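You operate a simulated robot arm through the tools that you are given. There is no shell and no other tool.

The job below is to be done with a simulated robot arm. You get a single attempt, and the scene is never put back.

Task
Slide the blue cup block over the saucer and open its valve.
Fine: clamp knob loose first, tight again after; the saucer stays where it lies; leave everything else as it is.
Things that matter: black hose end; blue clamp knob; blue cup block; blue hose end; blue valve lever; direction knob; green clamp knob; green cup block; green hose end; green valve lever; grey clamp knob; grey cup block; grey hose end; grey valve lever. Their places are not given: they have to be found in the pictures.

The check looks at the end state, three seconds after you hand in, the way a careful person would. Anything else that was tipped, shoved, dropped, spilled or broken makes it a failure.

Robot
A 7-joint arm with a fingered hand, fixed in place. Base frame: the origin is at the foot of the arm, x ahead of it, y to its left, z up. Readings come in m, degrees, newtons and seconds.
Its first joint turns from -166.0 to 166.0 degrees. Payload 4 kg.
Tool frame: the origin (TCP) lies between the finger pads and is the grasp point; the fingertips stand 0.03 m ahead of it; z points along the fingers, y is the line along which they close. Largest opening 0.104 m; the body of the gripper starts 0.035 m behind the TCP. The gripper is a hand of 4 fingers: y runs from the thumb to the fingers, the wrist lies at [-0.015, -0.113, -0.19] in the tool frame, and closing takes about 1.5 s.
Orientation is that of the tool frame in the base frame, as a unit quaternion [w, x, y, z]. With the fingers straight down and the wrist toward the robot, the tool's x, y and z point along [0, 1, 0], [1, 0, 0] and [0, 0, -1] of the base frame.

Tools
- The arm moves only by the tool servo_tool. Its argument "plan" is one flat list of numbers, 6 for each row, row after row: the shift along the tool's x, y, z in cm, then the turn, a rotation vector about the tool's x, y, z in degrees. In form: [dx, dy, dz, wx, wy, wz, dx, dy, dz, wx, wy, wz, ...]. A call has 1 to 20 rows; each row is the pose to reach, as a shift and turn from the pose commanded when the call began, along the tool's axes at that moment. "hand" is the gripper command, from -1 (fully open) to 1 (shut), values between in proportion, set as the call begins (left out, the last holds). A row lasts 0.2 s, in which the tool goes at most 0.05 m and 8.6 degrees; a call with a longer step from one row to the next is refused whole, and so is a gripper value outside its range. Where a pose cannot be reached the arm comes as near as it can. A force on the tool above 40 N (or 10 N above the force at the start of the call, whichever is more), or a blocked arm, ends the call early, and 0.2 s more pass. The fingers move at their own pace (about 0.153 m/s each) and stop on an object; they squeeze with about 26 N. The grip force told is the motor's: it shows also when the fingers shut on nothing. Time passes only in rows, and 0.2 s behind the last, so rows that repeat a pose let the fingers close. It gives the time, the measured TCP pose, the force on the tool (base axes), the opening and the grip force at its end, in the units of the frame above (readings bear some noise), with the torque about the TCP (base axes, N m) and any sound that the robot's microphone picked up.
- Cameras (640 x 400 px; columns grow to the right, rows downward): "scene" is fixed at [0.219, 0.5077, 1.7154]; the picture's right is [-0.94, -0.33, 0.00], its down [-0.16, 0.47, -0.86] and it looks along [0.28, -0.82, -0.50] (base axes); focal length 359 px, centre (320, 200). "wrist" rides on the gripper at [0.061, -0.092, -0.131] in the tool frame; the picture's right is [-0.81, 0.27, -0.52], its down [-0.53, -0.71, 0.46] and it looks along [-0.24, 0.64, 0.72] (tool axes); focal length 275 px, centre (320, 200).
- grab_frame(camera): a new picture of that camera. It takes no simulated time.
- set_grasp(shape): the hand has 4 fingers and takes this shape, open, in about a second: jaw (thumb against the fingers, like two jaws); tri (thumb and two fingers); tip (a fingertip pinch); poke (one finger out to press); point (the index stretched); flat (the hand flat); cup (the hand cupped); fist (a fist). The gripper value then closes the fingers along that shape, each until it touches; the sizes above hold for jaw. It gives what a move gives, with no picture.
- locate(camera, pixels): for up to 12 pixels [column, row] of the newest picture of that camera ("zoom" is the newest enlarged one), the place [x, y, z] in the base frame of the surface seen there, good to about 0.003 m, but the place of the scene camera against the robot may be out by one fixed shift of up to 0.012 m in any direction. It takes no simulated time.
- enlarge(camera, box): a new picture of the part [left, top, right, bottom] of that camera's present view, enlarged. It takes no simulated time.
- finish_job(): hands the job in; it is judged then, once.

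Open the gripper and draw the arm clear of the work before you hand the job in, unless the task says otherwise.

The tools are called after "Call:" as name(argument=value, ...) on one line, values as JSON. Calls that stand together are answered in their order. servo_tool: Moves the arm, as the interface text tells. Its arguments: {"type":"object","properties":{"plan":{"type":"array","items":{"type":"number"}},"hand":{"type":"number"}},"required":["plan"]} The other tools are called the same way: set_grasp (shape) gives the hand a shape; grab_frame (camera) takes a picture; locate (camera, pixels) gives the place of the surface under pixels of a picture; enlarge (camera, box) takes an enlarged picture of a part of a camera's view; finish_job () hands the job in.

At the start:

```text
time: 0.0
eef_pos: [0.08, -0.4305, 1.3286]
ee_rot: [0.0, 0.707, 0.707, -0.001]
wrist_force: [0.4, 0.3, 0.4]
moment: [0.0, 0.0, 0.03]
grip_width: 0.1036
grip_force: 0.1
shape: jaw
```

scene: 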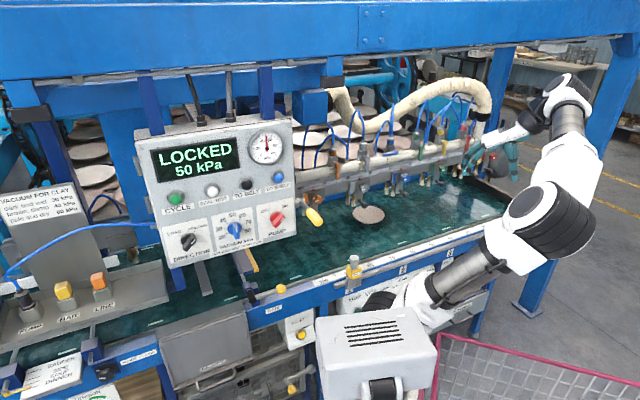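
wrist: 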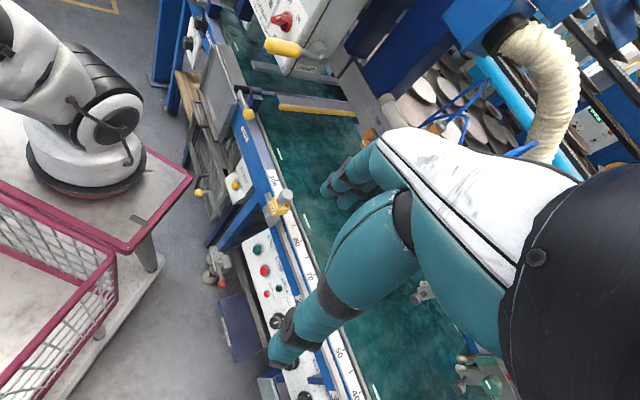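

The scene picture shows a control panel at left reading "LOCKED 50 kPa", a saucer at about (368,214), and a rail with cup blocks around (360-490,150-190). I enlarge the relevant parts to read everything.

Call:
enlarge(camera="scene", box=[290, 60, 530, 240])

Call:
enlarge(camera="scene", box=[120, 90, 340, 290])

Call:
enlarge(camera="scene", box=[0, 170, 180, 400])

Call:
enlarge(camera="scene", box=[240, 220, 420, 400])

```text
2.22 times, centred on (410, 150) of scene
```

zoom: 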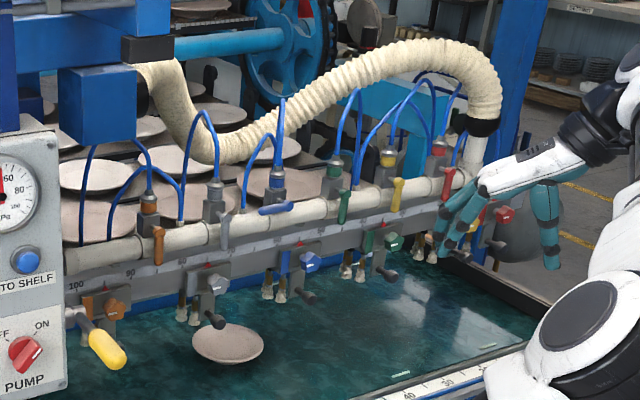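

```text
2.00 times, centred on (230, 190) of scene
```

zoom: 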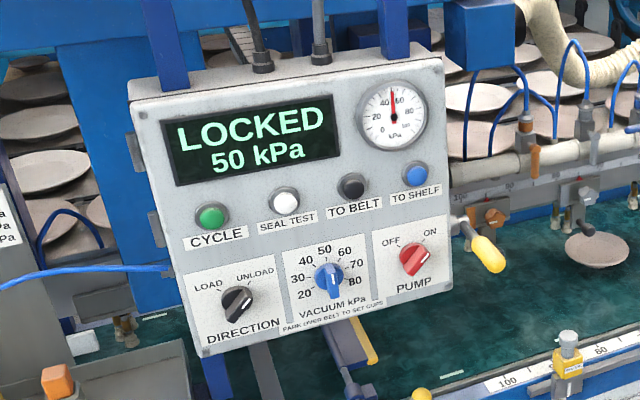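

```text
1.74 times, centred on (90, 285) of scene
```

zoom: 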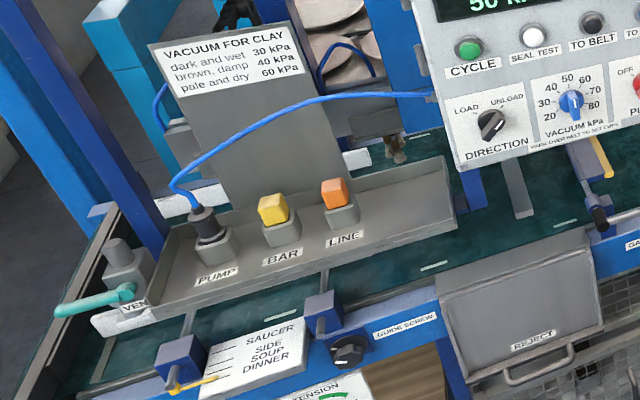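

```text
2.22 times, centred on (330, 310) of scene
```

zoom: 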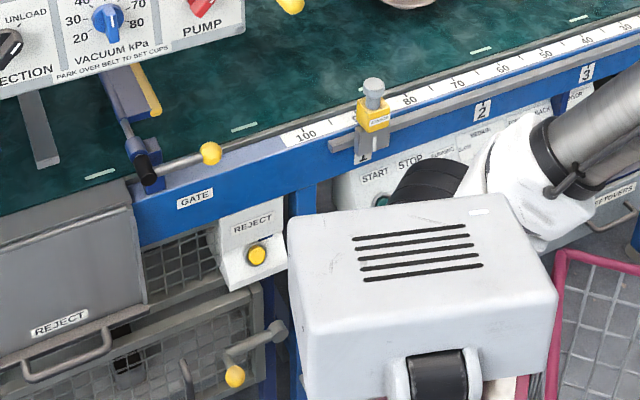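

The zoom shows blocks on the rail: orange, grey, blue, green, yellow?, red, each with a clamp knob and valve lever. I enlarge more closely on the rail.

Call:
enlarge(camera="scene", box=[350, 110, 430, 160])

Call:
enlarge(camera="scene", box=[310, 130, 390, 190])

Call:
enlarge(camera="scene", box=[340, 130, 460, 230])

Call:
enlarge(camera="scene", box=[410, 90, 490, 180])

```text
8.00 times, centred on (390, 135) of scene
```

zoom: 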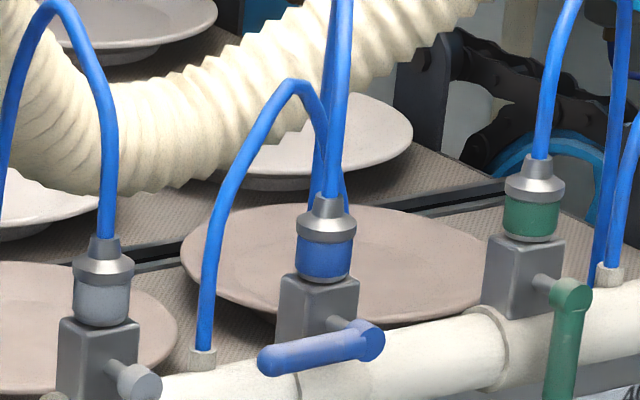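

```text
6.67 times, centred on (350, 160) of scene
```

zoom: 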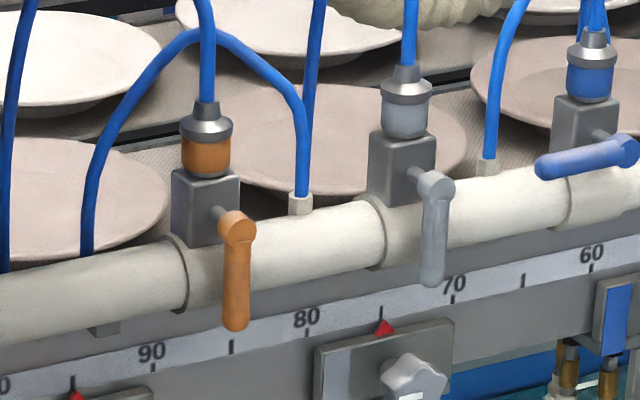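

```text
4.00 times, centred on (400, 180) of scene
```

zoom: 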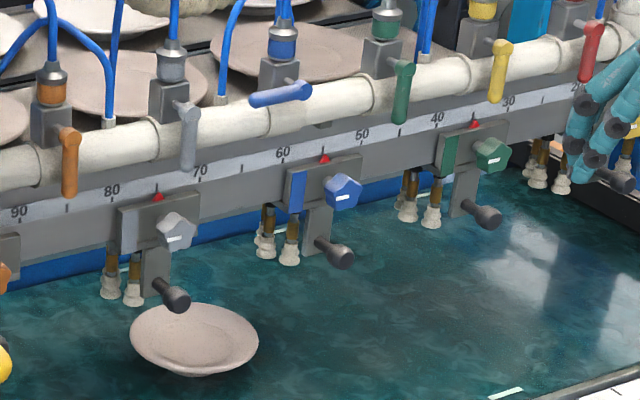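

```text
4.44 times, centred on (450, 135) of scene
```

zoom: 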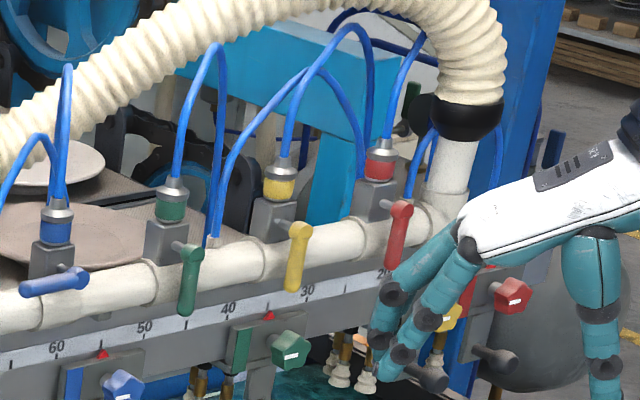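

The bar carries a scale: grey block at ~75, blue at ~55, green at ~35, and only the blue valve lever lies horizontal (others hang down). I locate the key points from the (340,130)-(460,230) view, taking it anew.

Call:
enlarge(camera="scene", box=[340, 130, 460, 230])

Call:
locate(camera="zoom", pixels=[[158, 196], [325, 158], [475, 124], [178, 228], [343, 188], [492, 152], [176, 300], [342, 258], [490, 216], [288, 92], [298, 88], [255, 100]])

Call:
locate(camera="zoom", pixels=[[194, 345], [132, 340], [258, 345], [194, 305], [194, 370], [110, 297], [134, 300], [267, 252], [290, 260], [408, 215], [432, 222], [300, 350]])

```text
4.00 times, centred on (400, 180) of scene
```

zoom: 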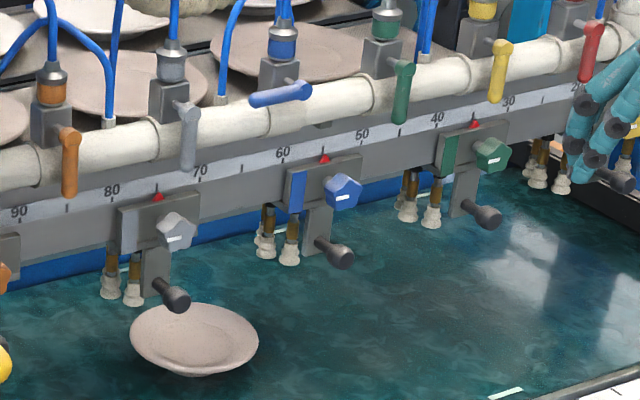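

```text
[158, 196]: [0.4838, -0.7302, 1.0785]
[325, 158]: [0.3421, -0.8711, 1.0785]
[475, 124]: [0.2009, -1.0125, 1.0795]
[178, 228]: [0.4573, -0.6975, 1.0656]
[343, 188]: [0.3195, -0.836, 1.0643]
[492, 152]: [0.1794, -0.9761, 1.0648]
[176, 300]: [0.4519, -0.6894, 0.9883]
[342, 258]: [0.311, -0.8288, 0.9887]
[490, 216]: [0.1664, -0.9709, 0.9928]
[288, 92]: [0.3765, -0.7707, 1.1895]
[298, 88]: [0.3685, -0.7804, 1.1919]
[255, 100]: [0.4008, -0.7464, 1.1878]
```

```text
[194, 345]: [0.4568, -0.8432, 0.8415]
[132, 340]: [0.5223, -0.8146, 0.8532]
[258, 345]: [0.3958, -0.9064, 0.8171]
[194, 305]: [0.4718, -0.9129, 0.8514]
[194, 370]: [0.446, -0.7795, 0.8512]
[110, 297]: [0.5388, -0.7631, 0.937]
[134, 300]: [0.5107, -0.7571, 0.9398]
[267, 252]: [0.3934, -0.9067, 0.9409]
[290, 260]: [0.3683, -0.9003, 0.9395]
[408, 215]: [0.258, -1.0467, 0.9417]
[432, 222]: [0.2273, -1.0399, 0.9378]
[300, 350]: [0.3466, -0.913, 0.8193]
```

The bar runs along (-0.707,-0.707), the saucer centre seems near scale ~65, and blue sits at ~55. I zoom in on the blue block and saucer to measure block width, knob, handle and saucer rim.

Call:
enlarge(camera="scene", box=[400, 160, 440, 200])

Call:
locate(camera="zoom", pixels=[[100, 100], [100, 200], [320, 40], [320, 300]])

Call:
enlarge(camera="scene", box=[360, 195, 410, 230])

```text
10.00 times, centred on (420, 180) of scene
```

zoom: 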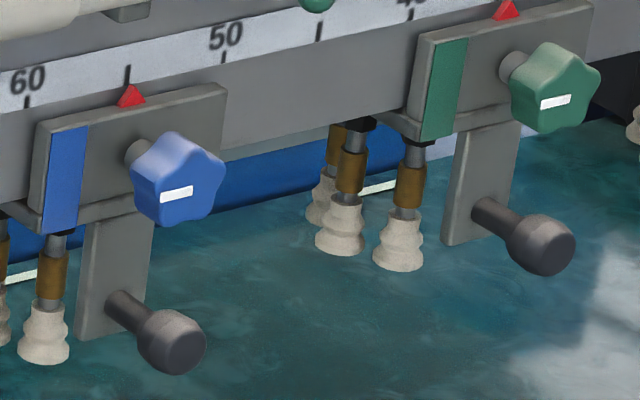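

```text
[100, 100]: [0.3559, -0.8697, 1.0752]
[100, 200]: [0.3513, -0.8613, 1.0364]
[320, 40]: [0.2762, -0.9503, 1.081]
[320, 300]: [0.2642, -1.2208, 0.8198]
```

```text
11.43 times, centred on (385, 212) of scene
```

zoom: 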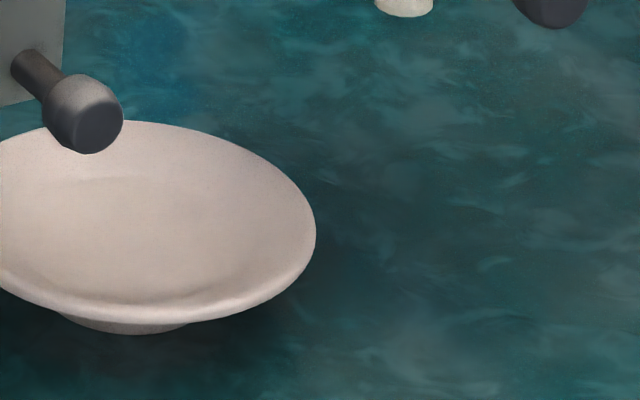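

I now frame the saucer fully and locate rim points to compute its centre.

Call:
enlarge(camera="scene", box=[364, 196, 414, 228])

Call:
enlarge(camera="scene", box=[348, 196, 398, 228])

```text
12.50 times, centred on (389, 212) of scene
```

zoom: 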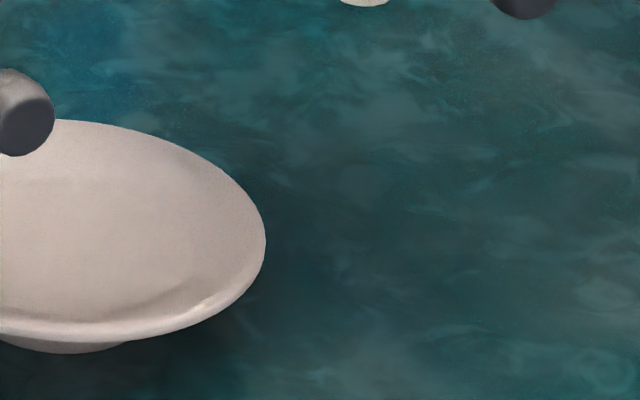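

```text
12.50 times, centred on (373, 212) of scene
```

zoom: 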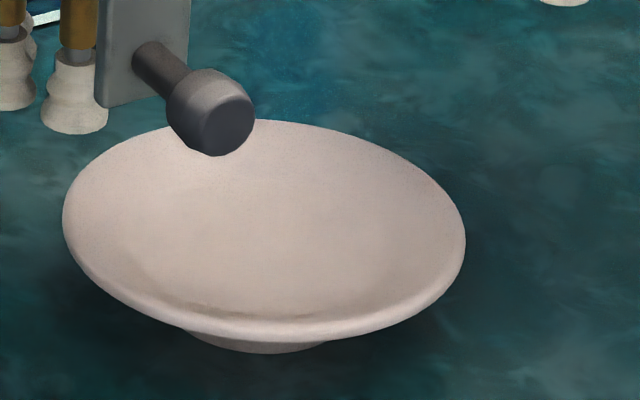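

Call:
locate(camera="zoom", pixels=[[70, 225], [80, 175], [130, 140], [300, 128], [380, 150], [440, 190], [458, 240], [430, 290], [350, 322], [240, 325], [150, 300], [260, 220]])

```text
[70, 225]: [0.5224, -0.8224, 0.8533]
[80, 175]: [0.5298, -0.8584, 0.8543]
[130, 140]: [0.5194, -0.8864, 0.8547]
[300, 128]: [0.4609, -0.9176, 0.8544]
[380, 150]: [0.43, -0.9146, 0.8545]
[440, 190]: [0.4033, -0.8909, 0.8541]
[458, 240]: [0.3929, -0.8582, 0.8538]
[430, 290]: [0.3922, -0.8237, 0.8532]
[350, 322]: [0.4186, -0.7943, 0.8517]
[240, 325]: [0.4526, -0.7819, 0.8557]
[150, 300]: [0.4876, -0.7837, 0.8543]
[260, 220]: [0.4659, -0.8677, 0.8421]
```

The saucer centre comes out near (0.460, -0.851), i.e. scale ≈ 64.8, so blue must move ≈ 9.8 cm toward grey. I check where the arm's links and neighbouring obstacles (panel edge, yellow handle, levers, hoses) are.

Call:
grab_frame(camera="scene")

Call:
locate(camera="scene", pixels=[[380, 330], [420, 290], [460, 270], [545, 220], [570, 150], [565, 95], [515, 135], [490, 160], [296, 200], [314, 216], [270, 150], [352, 262]])

Call:
enlarge(camera="scene", box=[400, 60, 640, 300])

```text
taken
```

scene: 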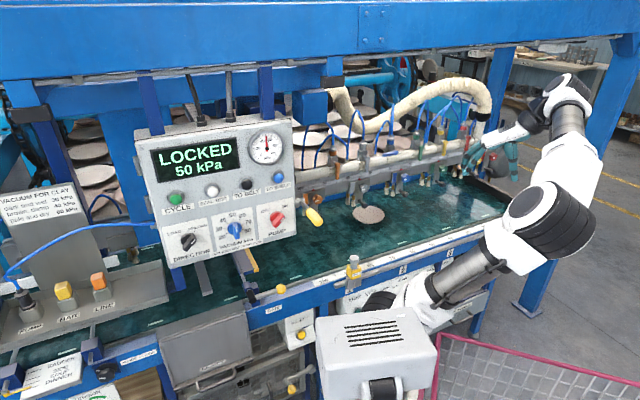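

```text
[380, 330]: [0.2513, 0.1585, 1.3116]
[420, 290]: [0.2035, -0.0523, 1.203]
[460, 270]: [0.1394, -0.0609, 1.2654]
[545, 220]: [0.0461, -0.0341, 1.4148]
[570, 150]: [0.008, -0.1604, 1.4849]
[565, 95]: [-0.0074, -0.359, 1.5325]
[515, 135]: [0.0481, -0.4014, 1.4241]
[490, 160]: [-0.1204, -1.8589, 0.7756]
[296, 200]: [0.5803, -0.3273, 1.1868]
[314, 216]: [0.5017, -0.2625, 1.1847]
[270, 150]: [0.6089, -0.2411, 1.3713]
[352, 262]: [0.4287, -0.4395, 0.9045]
```

```text
1.67 times, centred on (520, 180) of scene
```

zoom: 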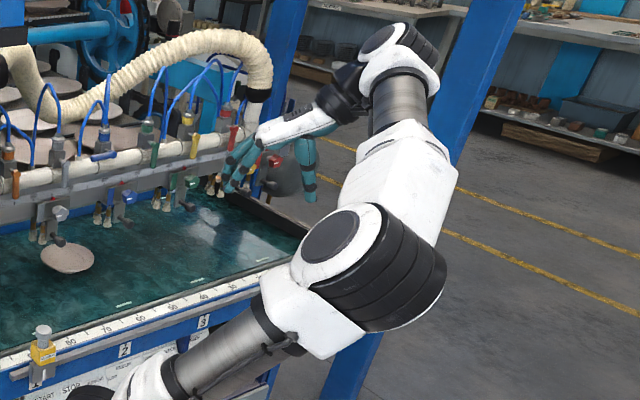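

The arm's wrist is near (-0.03,-0.44,1.52) and the panel/yellow handle (s<-0.17) are far from the blue block. I start turning the tool from pointing down to pointing at the bar (tool z along (0.707,-0.707,0)) in free space, first with the wrist on the right side.

Call:
servo_tool(plan=[-1.31, 0.33, 0.67, -2.93, -7.08, -2.93, -2.62, 0.67, 1.33, -5.86, -14.15, -5.86, -3.93, 1.0, 2.0, -8.79, -21.23, -8.79, -5.23, 1.33, 2.67, -11.72, -28.31, -11.72, -6.54, 1.67, 3.33, -14.65, -35.38, -14.65, -7.85, 2.0, 4.0, -17.58, -42.46, -17.58, -9.16, 2.33, 4.67, -20.51, -49.54, -20.51, -10.47, 2.67, 5.33, -23.45, -56.61, -23.45, -11.78, 3.0, 6.0, -26.38, -63.69, -26.38, -13.08, 3.33, 6.67, -29.31, -70.77, -29.31, -14.39, 3.67, 7.33, -32.24, -77.84, -32.24, -15.7, 4.0, 8.0, -35.17, -84.92, -35.17], hand=-1)

```text
time: 2.6
eef_pos: [0.1222, -0.5879, 1.2471]
ee_rot: [0.654, 0.27, 0.652, -0.272]
wrist_force: [0.9, 0.6, 0.0]
moment: [0.03, 0.02, 0.01]
grip_width: 0.1037
grip_force: 0.1
shape: jaw
```

The pose was reached. I look at both cameras to check the hand's layout and clearances.

Call:
grab_frame(camera="scene")

Call:
grab_frame(camera="wrist")

```text
taken
```

scene: 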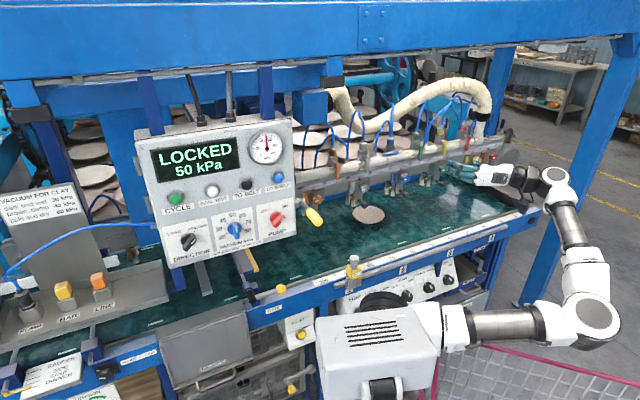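

```text
taken
```

wrist: 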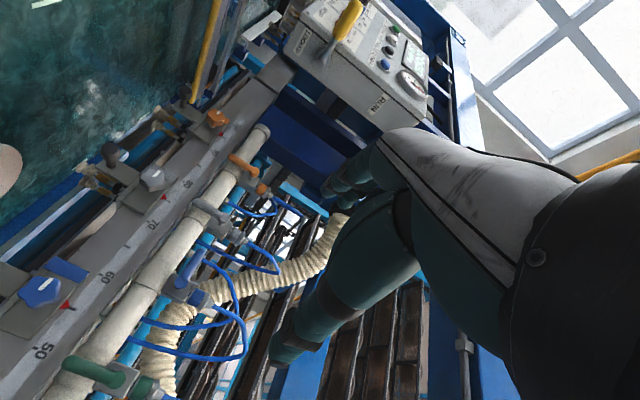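

The hand now points at the bar with the wrist on the right. I rotate -90° about tool z to bring the wrist on top, to see if this rotation range is available and get a better wrist view.

Call:
servo_tool(plan=[0, 0, 0, 0, 0, -8.2, 0, 0, 0, 0, 0, -16.4, 0, 0, 0, 0, 0, -24.6, 0, 0, 0, 0, 0, -32.8, 0, 0, 0, 0, 0, -41, 0, 0, 0, 0, 0, -49.2, 0, 0, 0, 0, 0, -57.4, 0, 0, 0, 0, 0, -65.6, 0, 0, 0, 0, 0, -73.8, 0, 0, 0, 0, 0, -82, 0, 0, 0, 0, 0, -90])

Call:
grab_frame(camera="scene")

Call:
grab_frame(camera="wrist")

```text
time: 5.0
eef_pos: [0.1869, -0.5703, 1.2712]
ee_rot: [0.263, -0.261, 0.66, -0.654]
wrist_force: [0.0, 0.3, 0.1]
moment: [0.01, -0.01, 0.03]
grip_width: 0.1037
grip_force: 0.1
shape: jaw
out of reach, approached as far as the arm can: row 7, 8, 9, 10, 11
```

```text
taken
```

scene: 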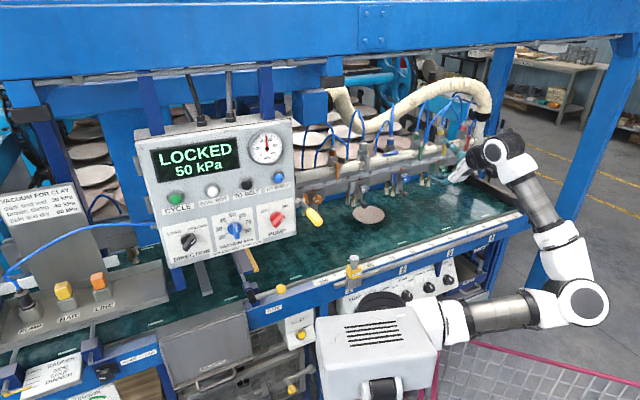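

```text
taken
```

wrist: 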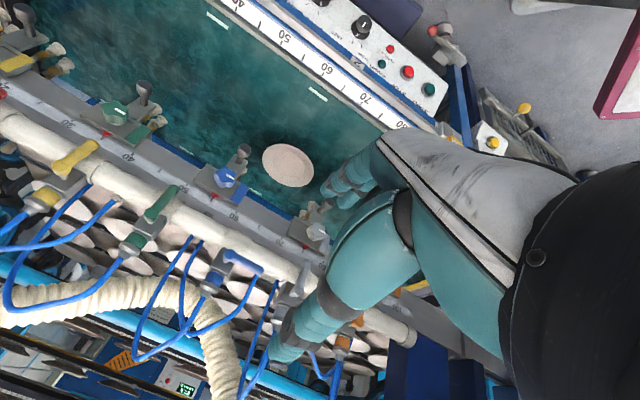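

The orientation with the wrist above is reached (position is slightly off because it is too close in), and the wrist camera now sees the blue block at about (228,180), saucer at (288,165) and blue lever at (240,262). I measure these with the wrist camera.

Call:
enlarge(camera="wrist", box=[180, 130, 340, 230])

Call:
enlarge(camera="wrist", box=[160, 220, 320, 320])

Call:
locate(camera="wrist", pixels=[[228, 178], [243, 152], [213, 197], [289, 165], [264, 160], [314, 172], [290, 146], [288, 186], [230, 254], [255, 268], [107, 134], [142, 88]])

```text
4.00 times, centred on (260, 180) of wrist
```

zoom: 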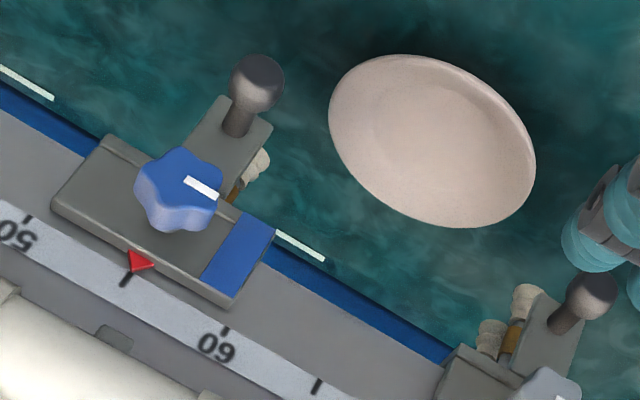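

```text
4.00 times, centred on (240, 270) of wrist
```

zoom: 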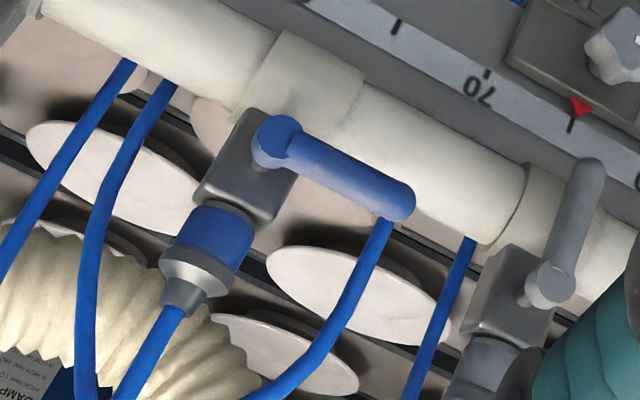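

```text
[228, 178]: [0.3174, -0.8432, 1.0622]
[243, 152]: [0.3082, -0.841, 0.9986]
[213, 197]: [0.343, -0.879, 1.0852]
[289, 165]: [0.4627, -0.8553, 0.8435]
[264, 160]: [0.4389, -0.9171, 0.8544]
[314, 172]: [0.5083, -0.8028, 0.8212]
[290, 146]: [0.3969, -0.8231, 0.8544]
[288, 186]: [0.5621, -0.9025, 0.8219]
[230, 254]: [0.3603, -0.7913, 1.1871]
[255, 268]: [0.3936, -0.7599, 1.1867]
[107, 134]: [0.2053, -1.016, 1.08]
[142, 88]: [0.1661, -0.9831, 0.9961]
```

Using wrist-camera zoom I measure saucer rim points and block edges precisely.

Call:
enlarge(camera="wrist", box=[180, 130, 340, 230])

Call:
locate(camera="zoom", pixels=[[335, 100], [360, 65], [410, 60], [470, 80], [510, 115], [530, 165], [520, 200], [480, 222], [420, 210], [370, 175], [340, 140], [430, 140]])

Call:
locate(camera="zoom", pixels=[[138, 262], [127, 278], [60, 205], [265, 232], [225, 298], [210, 290], [182, 185], [202, 187], [258, 85], [238, 125], [235, 110], [225, 330]])

```text
4.00 times, centred on (260, 180) of wrist
```

zoom: 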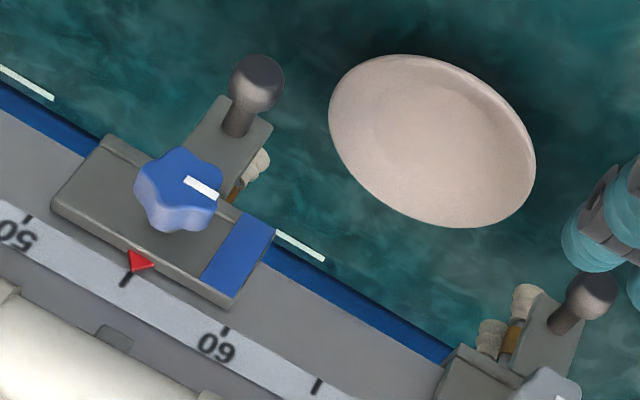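

```text
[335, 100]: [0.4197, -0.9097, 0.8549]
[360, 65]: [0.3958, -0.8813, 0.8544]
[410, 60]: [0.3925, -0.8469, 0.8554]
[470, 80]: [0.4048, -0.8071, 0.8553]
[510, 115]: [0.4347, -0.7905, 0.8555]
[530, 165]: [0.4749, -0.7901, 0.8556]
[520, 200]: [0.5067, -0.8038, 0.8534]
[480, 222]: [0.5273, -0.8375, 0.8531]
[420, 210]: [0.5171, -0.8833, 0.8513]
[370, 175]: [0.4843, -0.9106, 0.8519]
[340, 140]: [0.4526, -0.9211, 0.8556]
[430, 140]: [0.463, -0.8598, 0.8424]
```

```text
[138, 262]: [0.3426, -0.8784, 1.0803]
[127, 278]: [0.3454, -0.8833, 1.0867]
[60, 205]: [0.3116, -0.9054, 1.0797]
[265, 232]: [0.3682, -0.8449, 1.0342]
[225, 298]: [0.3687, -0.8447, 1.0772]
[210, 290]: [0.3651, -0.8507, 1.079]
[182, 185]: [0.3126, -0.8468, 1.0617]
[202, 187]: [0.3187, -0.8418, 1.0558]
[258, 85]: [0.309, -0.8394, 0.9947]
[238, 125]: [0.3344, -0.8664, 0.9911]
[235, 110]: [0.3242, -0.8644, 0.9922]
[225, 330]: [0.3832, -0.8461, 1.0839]
```

The wrist camera puts the saucer at s≈0.279 and the blue pointer at s≈0.379, so target scale ≈ 65. Next I check where the fingertips lie in the wrist view, to know the hand's real extents.

Call:
enlarge(camera="wrist", box=[260, 130, 460, 370])

Call:
locate(camera="wrist", pixels=[[276, 355], [290, 335], [330, 290], [328, 190], [345, 203], [360, 180], [375, 160], [365, 205], [385, 190], [300, 215], [318, 232], [240, 152]])

```text
1.67 times, centred on (360, 250) of wrist
```

zoom: 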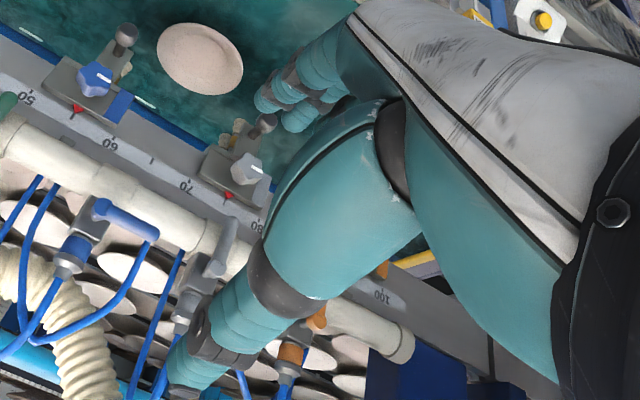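

```text
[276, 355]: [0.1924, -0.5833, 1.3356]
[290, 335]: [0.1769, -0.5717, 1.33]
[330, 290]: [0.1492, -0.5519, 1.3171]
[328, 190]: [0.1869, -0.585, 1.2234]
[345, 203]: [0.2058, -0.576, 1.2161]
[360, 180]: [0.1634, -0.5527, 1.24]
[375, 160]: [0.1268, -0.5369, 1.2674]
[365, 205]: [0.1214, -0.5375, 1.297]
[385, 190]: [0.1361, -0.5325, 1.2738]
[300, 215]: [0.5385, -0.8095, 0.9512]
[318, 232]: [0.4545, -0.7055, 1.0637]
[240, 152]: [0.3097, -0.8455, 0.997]
```

The fingers lie within about ±3 cm of the TCP in tool x, thumb on top. I move to a stand-off in front of the blue knob (aiming s≈0.378, n≈-0.70, z≈1.12) and see where it lands.

Call:
servo_tool(plan=[1.8, 2.5, 2.7, 0, 0, 0, 3.6, 5.0, 5.5, 0, 0, 0, 5.3, 7.5, 8.2, 0, 0, 0, 7.1, 10.0, 11.0, 0, 0, 0, 8.9, 12.5, 13.7, 0, 0, 0, 10.7, 15.0, 16.5, 0, 0, 0])

Call:
grab_frame(camera="scene")

Call:
grab_frame(camera="wrist")

```text
time: 6.4
eef_pos: [0.2746, -0.7339, 1.1171]
ee_rot: [-0.258, 0.258, -0.658, 0.659]
wrist_force: [-0.4, 0.8, 0.5]
moment: [-0.01, 0.01, 0.0]
grip_width: 0.1039
grip_force: 0.1
shape: jaw
out of reach, approached as far as the arm can: row 1, 2, 3, 4, 5, 6
```

```text
taken
```

scene: 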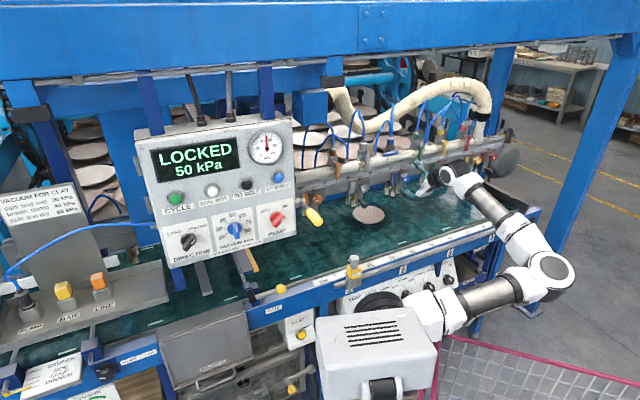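

```text
taken
```

wrist: 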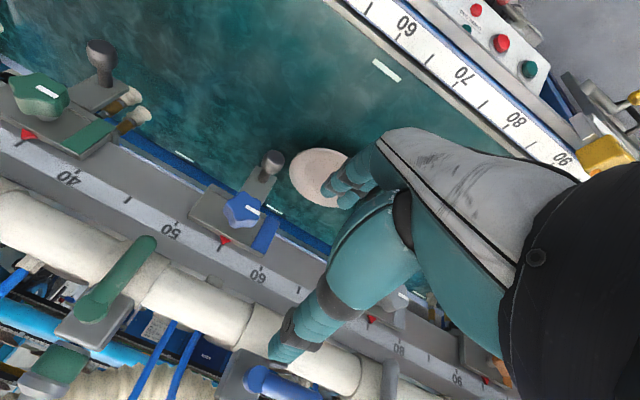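

The arm came 5 cm short in s at this orientation (a joint limit with the wrist on top). I rotate back +90° about tool z (wrist to the right) at this stand-off and check the pose.

Call:
servo_tool(plan=[0, 0, 0, 0, 0, 8.2, 0, 0, 0, 0, 0, 16.4, 0, 0, 0, 0, 0, 24.6, 0, 0, 0, 0, 0, 32.8, 0, 0, 0, 0, 0, 41, 0, 0, 0, 0, 0, 49.2, 0, 0, 0, 0, 0, 57.4, 0, 0, 0, 0, 0, 65.6, 0, 0, 0, 0, 0, 73.8, 0, 0, 0, 0, 0, 82, 0, 0, 0, 0, 0, 90])

```text
time: 8.8
eef_pos: [0.2745, -0.7345, 1.1191]
ee_rot: [0.653, 0.272, 0.653, -0.27]
wrist_force: [-0.5, 0.0, 0.3]
moment: [0.01, 0.01, 0.01]
grip_width: 0.1038
grip_force: 0.0
shape: jaw
out of reach, approached as far as the arm can: row 1, 2, 3, 4, 5, 6
```

Right variant reached at s=0.325, n=-0.714. I move in front of the knob (s=0.378, n=-0.70, z=1.06) and then test how far I can rotate in each direction in free space.

Call:
servo_tool(plan=[2.0, -1.8, -0.5, 0, 0, 0, 4.0, -3.6, -0.9, 0, 0, 0, 5.9, -5.3, -1.35, 0, 0, 0])

Call:
servo_tool(plan=[0, 0, 0, 0, 0, 8, 0, 0, 0, 0, 0, 16, 0, 0, 0, 0, 0, 24, 0, 0, 0, 0, 0, 32, 0, 0, 0, 0, 0, 40, 0, 0, 0, 0, 0, 48, 0, 0, 0, 0, 0, 56, 0, 0, 0, 0, 0, 64, 0, 0, 0, 0, 0, 72, 0, 0, 0, 0, 0, 80])

```text
time: 9.6
eef_pos: [0.2316, -0.76, 1.1049]
ee_rot: [0.643, 0.276, 0.663, -0.267]
wrist_force: [-0.1, 0.8, -0.2]
moment: [0.01, 0.02, 0.0]
grip_width: 0.1039
grip_force: 0.1
shape: jaw
out of reach, approached as far as the arm can: row 1, 2, 3
```

```text
time: 11.8
eef_pos: [0.2316, -0.7599, 1.1059]
ee_rot: [0.675, 0.627, 0.326, 0.214]
wrist_force: [-0.6, -0.1, 0.4]
moment: [-0.01, -0.02, -0.01]
grip_width: 0.1038
grip_force: 0.0
shape: jaw
out of reach, approached as far as the arm can: row 1
```

Rotating toward wrist-below is fully reachable. I move down to knob height (z≈1.06) in this orientation, then test.

Call:
servo_tool(plan=[0.39, -2.22, 0, 0, 0, 0, 0.78, -4.43, 0, 0, 0, 0])

Call:
grab_frame(camera="scene")

Call:
grab_frame(camera="wrist")

```text
time: 12.4
eef_pos: [0.2301, -0.7598, 1.0606]
ee_rot: [0.675, 0.627, 0.326, 0.212]
wrist_force: [-0.1, 0.3, 0.7]
moment: [0.01, -0.05, -0.01]
grip_width: 0.1037
grip_force: 0.0
shape: jaw
```

```text
taken
```

scene: 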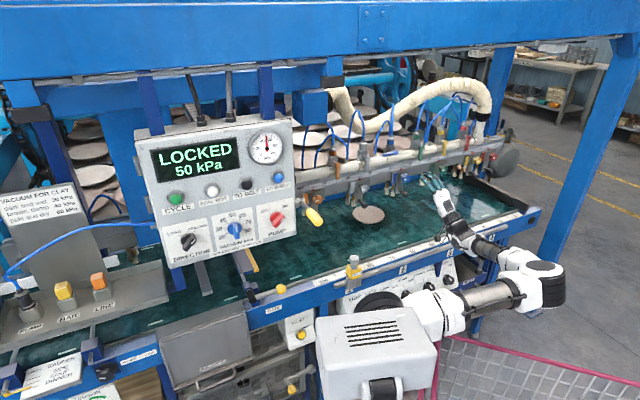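

```text
taken
```

wrist: 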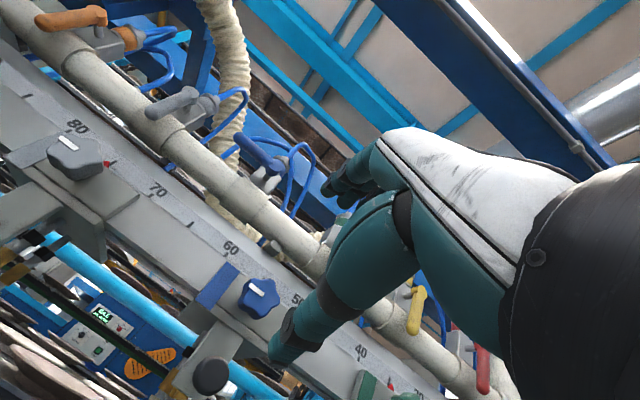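

Pose reached with the wrist below; the wrist view shows the blue knob at (260,297). I move 4 cm closer and test further positive rotation (+80° more) in free space.

Call:
servo_tool(plan=[0, 0, 2, 0, 0, 0, 0, 0, 4, 0, 0, 0, 0, 0, 4, 0, 0, 8, 0, 0, 4, 0, 0, 16, 0, 0, 4, 0, 0, 24, 0, 0, 4, 0, 0, 32, 0, 0, 4, 0, 0, 40, 0, 0, 4, 0, 0, 48, 0, 0, 4, 0, 0, 56, 0, 0, 4, 0, 0, 64, 0, 0, 4, 0, 0, 72, 0, 0, 4, 0, 0, 80])

Call:
grab_frame(camera="scene")

```text
time: 15.0
eef_pos: [0.2598, -0.7883, 1.0616]
ee_rot: [0.381, 0.689, -0.154, 0.597]
wrist_force: [-0.2, -0.3, 0.1]
moment: [0.02, -0.01, 0.01]
grip_width: 0.1036
grip_force: 0.1
shape: jaw
```

```text
taken
```

scene: 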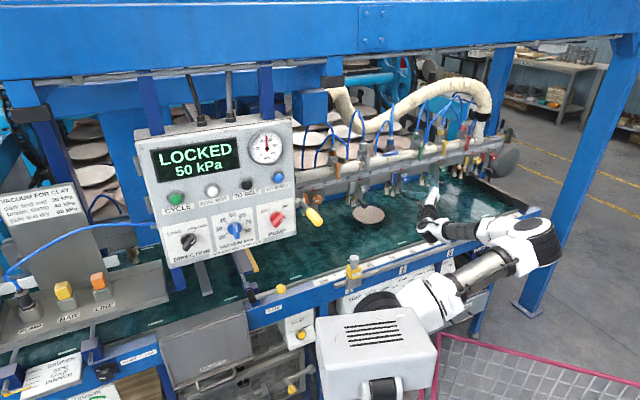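

The +160° orientation (wrist at left) is reached too. I test another +80° to map the range.

Call:
servo_tool(plan=[0, 0, 0, 0, 0, 8, 0, 0, 0, 0, 0, 16, 0, 0, 0, 0, 0, 24, 0, 0, 0, 0, 0, 32, 0, 0, 0, 0, 0, 40, 0, 0, 0, 0, 0, 48, 0, 0, 0, 0, 0, 56, 0, 0, 0, 0, 0, 64, 0, 0, 0, 0, 0, 72, 0, 0, 0, 0, 0, 80])

Call:
grab_frame(camera="scene")

Call:
grab_frame(camera="wrist")

```text
time: 17.2
eef_pos: [0.2597, -0.7872, 1.0613]
ee_rot: [-0.093, 0.43, -0.561, 0.701]
wrist_force: [0.1, 0.2, -0.9]
moment: [0.01, -0.01, -0.02]
grip_width: 0.1037
grip_force: 0.1
shape: jaw
```

```text
taken
```

scene: 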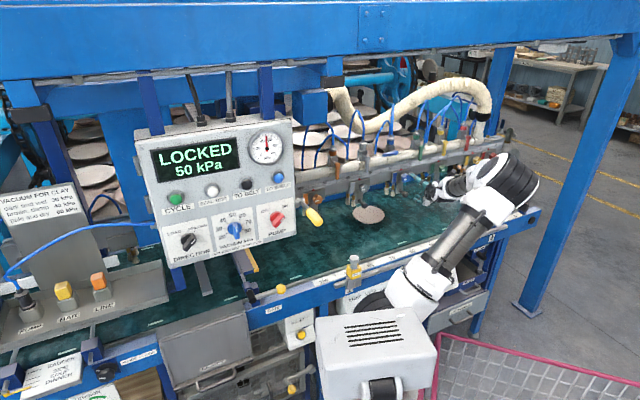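

```text
taken
```

wrist: 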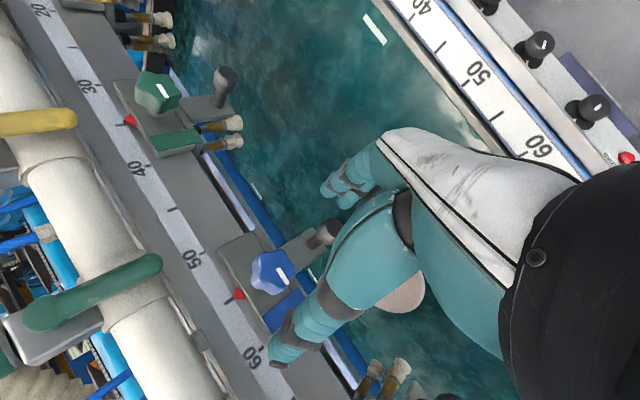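

Rotation from +80° up to +240° (wrist at upper left) all works, so I can get ~200°+ of knob turn in one grasp. Now the wrist camera sees the blue knob at (270,272); I measure it closely.

Call:
enlarge(camera="wrist", box=[200, 200, 360, 340])

Call:
locate(camera="zoom", pixels=[[270, 300], [245, 215], [230, 240], [350, 270], [340, 330], [300, 360], [220, 300], [155, 380], [340, 300], [510, 150], [110, 230], [270, 370]])

```text
2.86 times, centred on (280, 270) of wrist
```

zoom: 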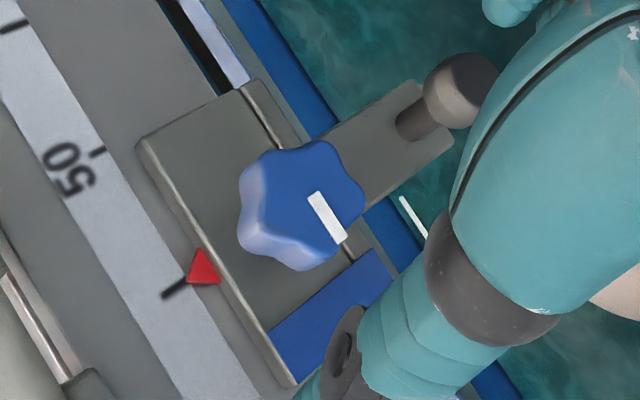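

```text
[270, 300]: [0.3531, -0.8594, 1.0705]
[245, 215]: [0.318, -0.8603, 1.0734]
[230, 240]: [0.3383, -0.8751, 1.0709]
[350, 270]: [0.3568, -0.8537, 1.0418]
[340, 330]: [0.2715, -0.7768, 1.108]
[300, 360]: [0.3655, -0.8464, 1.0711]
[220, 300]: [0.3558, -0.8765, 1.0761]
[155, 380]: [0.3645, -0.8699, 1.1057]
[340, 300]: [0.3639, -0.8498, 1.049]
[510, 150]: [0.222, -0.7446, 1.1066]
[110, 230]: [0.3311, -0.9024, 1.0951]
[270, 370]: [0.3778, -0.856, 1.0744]
```

I re-pick the pixels on the knob's front face and edges from this zoom (face centre ~ (308,205), left side edge (245,200), lobes (320,145), (362,205), (300,265)).

Call:
locate(camera="zoom", pixels=[[308, 205], [320, 150], [358, 205], [300, 255], [265, 175], [268, 225], [318, 196], [338, 238], [250, 235], [460, 75], [200, 265], [345, 190]])

```text
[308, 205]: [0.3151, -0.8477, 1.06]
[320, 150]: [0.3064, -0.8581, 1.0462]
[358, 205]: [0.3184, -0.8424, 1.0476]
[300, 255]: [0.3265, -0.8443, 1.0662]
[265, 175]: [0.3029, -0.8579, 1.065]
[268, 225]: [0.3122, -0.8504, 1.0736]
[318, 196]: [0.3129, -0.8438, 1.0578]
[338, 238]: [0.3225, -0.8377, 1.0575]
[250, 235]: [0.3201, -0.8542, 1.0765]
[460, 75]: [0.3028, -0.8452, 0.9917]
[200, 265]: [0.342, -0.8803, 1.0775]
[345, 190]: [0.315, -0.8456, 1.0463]
```

The knob face centre is at s≈0.380, n≈-0.822, z≈1.059, its white mark pointing horizontally left. I rotate to θ≈200° (fingers right, thumb left, clear of the handle below), centre on the knob and set a partial opening.

Call:
servo_tool(plan=[0.1, 0.1, 0, 0, 0, -8, 0.2, 0.2, 0, 0, 0, -16, 0.3, 0.3, 0, 0, 0, -24, 0.4, 0.4, 0, 0, 0, -32, 0.51, 0.52, 0, 0, 0, -40, 0.51, 0.52, 0, 0, 0, -40, 0.51, 0.52, 0, 0, 0, -40], hand=-0.45)

Call:
grab_frame(camera="wrist")

Call:
enlarge(camera="scene", box=[370, 130, 490, 230])

```text
time: 18.8
eef_pos: [0.2544, -0.7926, 1.0587]
ee_rot: [0.154, 0.596, -0.38, 0.69]
wrist_force: [0.7, 0.2, -0.8]
moment: [-0.02, -0.01, -0.01]
grip_width: 0.0755
grip_force: 0.2
shape: jaw
```

```text
taken
```

wrist: 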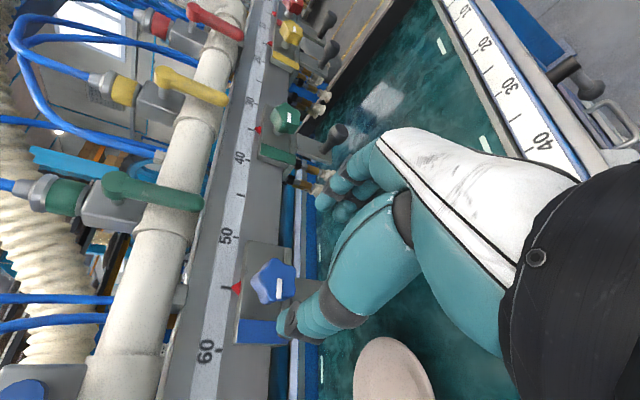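

```text
4.00 times, centred on (430, 180) of scene
```

zoom: 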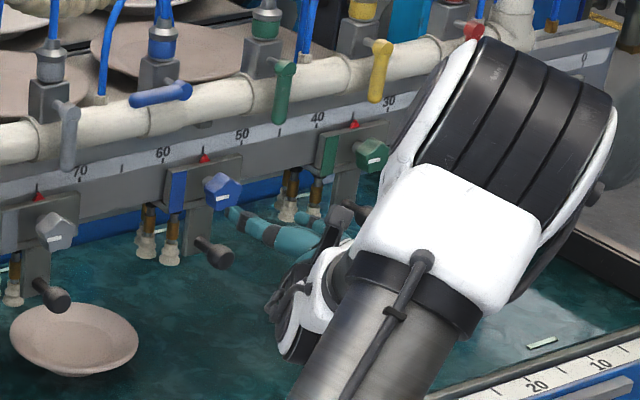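

TCP is centred (s=0.381, n=-0.740, z=1.059). I check how far the forearm's black joint (zoom (520,130)) is from the rail blocks at right.

Call:
locate(camera="zoom", pixels=[[500, 60], [560, 130], [440, 60], [420, 150], [380, 330], [300, 330], [330, 230], [300, 235], [380, 70], [470, 30], [600, 90], [240, 215]])

```text
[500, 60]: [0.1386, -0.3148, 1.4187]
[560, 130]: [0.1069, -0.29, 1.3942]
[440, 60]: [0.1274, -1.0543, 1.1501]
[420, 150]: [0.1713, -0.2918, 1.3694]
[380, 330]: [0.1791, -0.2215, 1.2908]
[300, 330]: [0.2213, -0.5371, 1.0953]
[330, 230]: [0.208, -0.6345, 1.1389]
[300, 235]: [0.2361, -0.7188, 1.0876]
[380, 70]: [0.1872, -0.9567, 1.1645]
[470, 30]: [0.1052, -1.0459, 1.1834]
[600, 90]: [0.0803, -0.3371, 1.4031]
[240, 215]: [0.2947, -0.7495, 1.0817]
```

The elbow is well away from the rail. I advance along tool z by 7.5 cm to bring the fingers around the knob.

Call:
servo_tool(plan=[0, 0, 2.0, 0, 0, 0, 0, 0, 4.0, 0, 0, 0, 0, 0, 5.5, 0, 0, 0, 0, 0, 6.5, 0, 0, 0, 0, 0, 7.5, 0, 0, 0])

Call:
grab_frame(camera="wrist")

Call:
enlarge(camera="scene", box=[390, 150, 450, 200])

```text
time: 20.0
eef_pos: [0.2814, -0.846, 1.0579]
ee_rot: [0.142, 0.6, -0.369, 0.695]
wrist_force: [0.4, 0.0, 0.0]
moment: [-0.03, -0.02, 0.01]
grip_width: 0.0755
grip_force: 0.1
shape: jaw
out of reach, approached as far as the arm can: row 2, 3, 4, 5
```

```text
taken
```

wrist: 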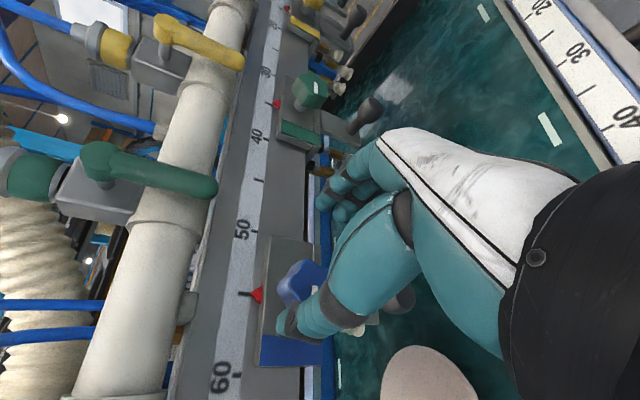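

```text
8.00 times, centred on (420, 175) of scene
```

zoom: 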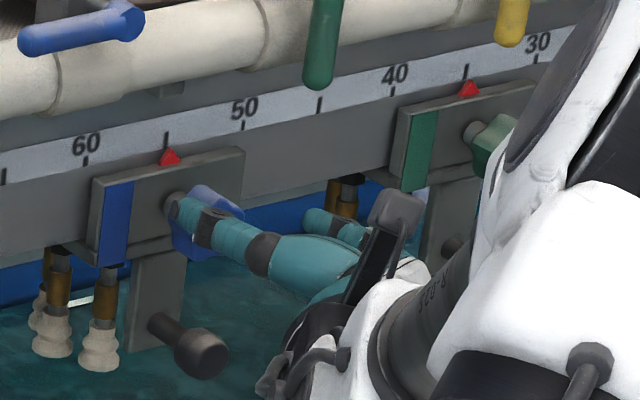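

At θ=200° the arm can't reach the full depth (stopped at n=-0.797, s=0.399, 2 cm off to the right). I back off, then rotate to θ≈120° and retry, since reach depends on the wrist side.

Call:
servo_tool(plan=[0, 0, -2, 0, 0, 0, 0, 0, -4, 0, 0, 0, 0, 0, -6, 0, 0, 0, 0, 0, -6, 0, 0, -8, 0, 0, -6, 0, 0, -16, 0, 0, -6, 0, 0, -24, 0, 0, -6, 0, 0, -32, 0, 0, -6, 0, 0, -40, 0, 0, -6, 0, 0, -48, 0, 0, -6, 0, 0, -56, 0, 0, -6, 0, 0, -64, 0, 0, -6, 0, 0, -72, 0, 0, -6, 0, 0, -80])

```text
time: 22.8
eef_pos: [0.2389, -0.8046, 1.0597]
ee_rot: [0.562, 0.7, 0.095, 0.43]
wrist_force: [1.2, 1.0, 0.2]
moment: [0.0, -0.01, -0.04]
grip_width: 0.0757
grip_force: 0.1
shape: jaw
```

Orientation θ=120° is exact now, at s=0.400. I shift 2 cm left, narrow the opening to ~0.06 m and advance.

Call:
servo_tool(plan=[0.87, -0.5, 0, 0, 0, 0, 1.73, -1.0, 0, 0, 0, 0, 1.73, -1.0, 2, 0, 0, 0, 1.73, -1.0, 4, 0, 0, 0, 1.73, -1.0, 5.5, 0, 0, 0, 1.73, -1.0, 6.5, 0, 0, 0, 1.73, -1.0, 7.5, 0, 0, 0], hand=-0.15)

Call:
grab_frame(camera="wrist")

Call:
enlarge(camera="scene", box=[390, 150, 450, 200])

```text
time: 24.4
eef_pos: [0.3065, -0.8442, 1.0594]
ee_rot: [0.561, 0.701, 0.092, 0.431]
wrist_force: [0.4, -0.3, -0.6]
moment: [0.01, -0.03, -0.01]
grip_width: 0.0598
grip_force: 0.0
shape: jaw
```

```text
taken
```

wrist: 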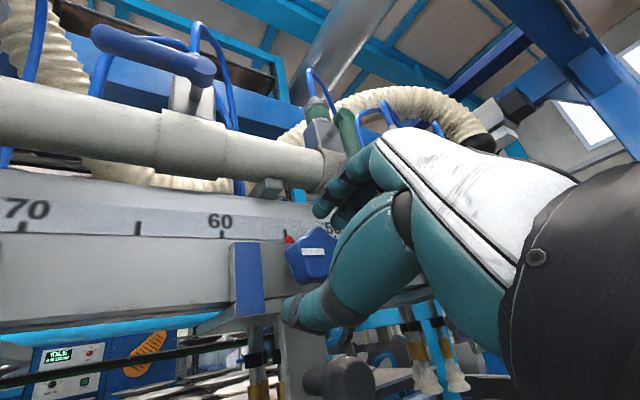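

```text
8.00 times, centred on (420, 175) of scene
```

zoom: 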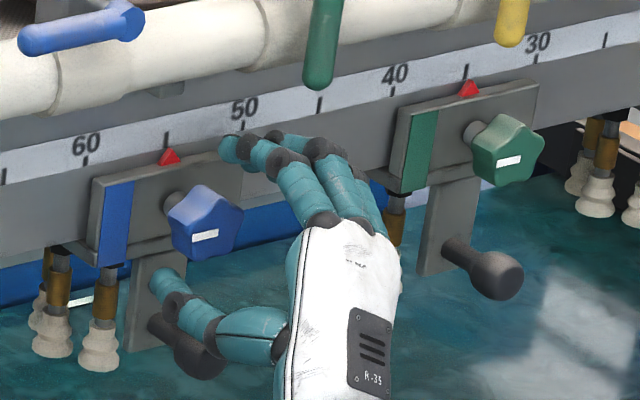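

Reached s=0.380, n=-0.814, z=1.059; the scene zoom shows the knob centred between thumb (165,280) and fingertips (235,150). I close the hand on the knob.

Call:
servo_tool(plan=[0, 0, 0, 0, 0, 0, 0, 0, 0, 0, 0, 0, 0, 0, 0, 0, 0, 0, 0, 0, 0, 0, 0, 0, 0, 0, 0, 0, 0, 0, 0, 0, 0, 0, 0, 0, 0, 0, 0, 0, 0, 0, 0, 0, 0, 0, 0, 0], hand=1)

Call:
enlarge(camera="scene", box=[390, 150, 450, 200])

Call:
grab_frame(camera="wrist")

```text
time: 26.2
eef_pos: [0.3064, -0.844, 1.0585]
ee_rot: [0.562, 0.701, 0.092, 0.43]
wrist_force: [2.9, -1.4, -1.6]
moment: [0.04, -0.02, 0.07]
grip_width: 0.0287
grip_force: 26.0
shape: jaw
```

```text
8.00 times, centred on (420, 175) of scene
```

zoom: 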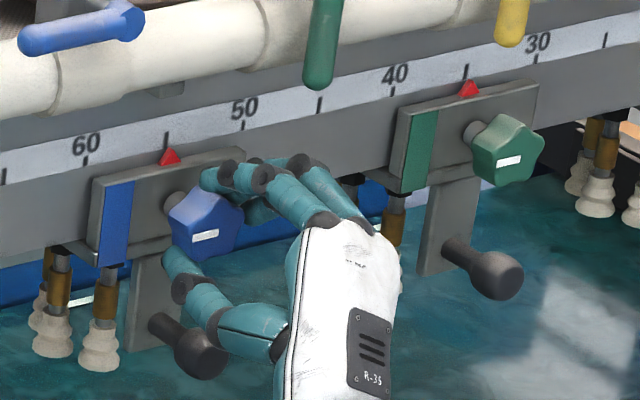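

```text
taken
```

wrist: 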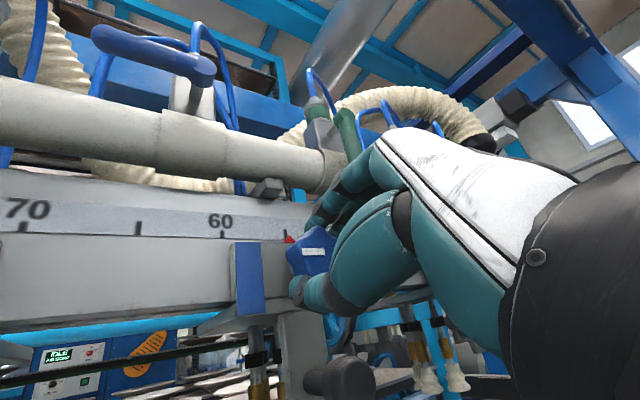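

Gripped (width 0.029, 26 N). I turn counter-clockwise (negative tool z) by 24° and see if the knob follows.

Call:
servo_tool(plan=[0, 0, 0, 0, 0, -6, 0, 0, 0, 0, 0, -12, 0, 0, 0, 0, 0, -18, 0, 0, 0, 0, 0, -24])

Call:
enlarge(camera="scene", box=[390, 150, 450, 200])

```text
time: 27.2
eef_pos: [0.3057, -0.8434, 1.0605]
ee_rot: [0.639, 0.666, 0.236, 0.303]
wrist_force: [3.3, -0.7, -3.5]
moment: [0.07, 0.0, 0.07]
grip_width: 0.0285
grip_force: 26.3
shape: jaw
```

```text
8.00 times, centred on (420, 175) of scene
```

zoom: 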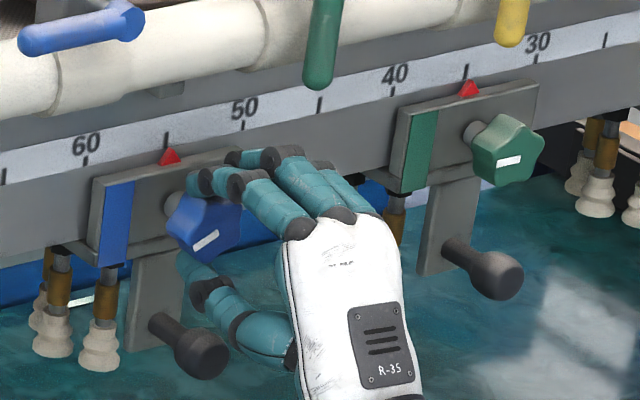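

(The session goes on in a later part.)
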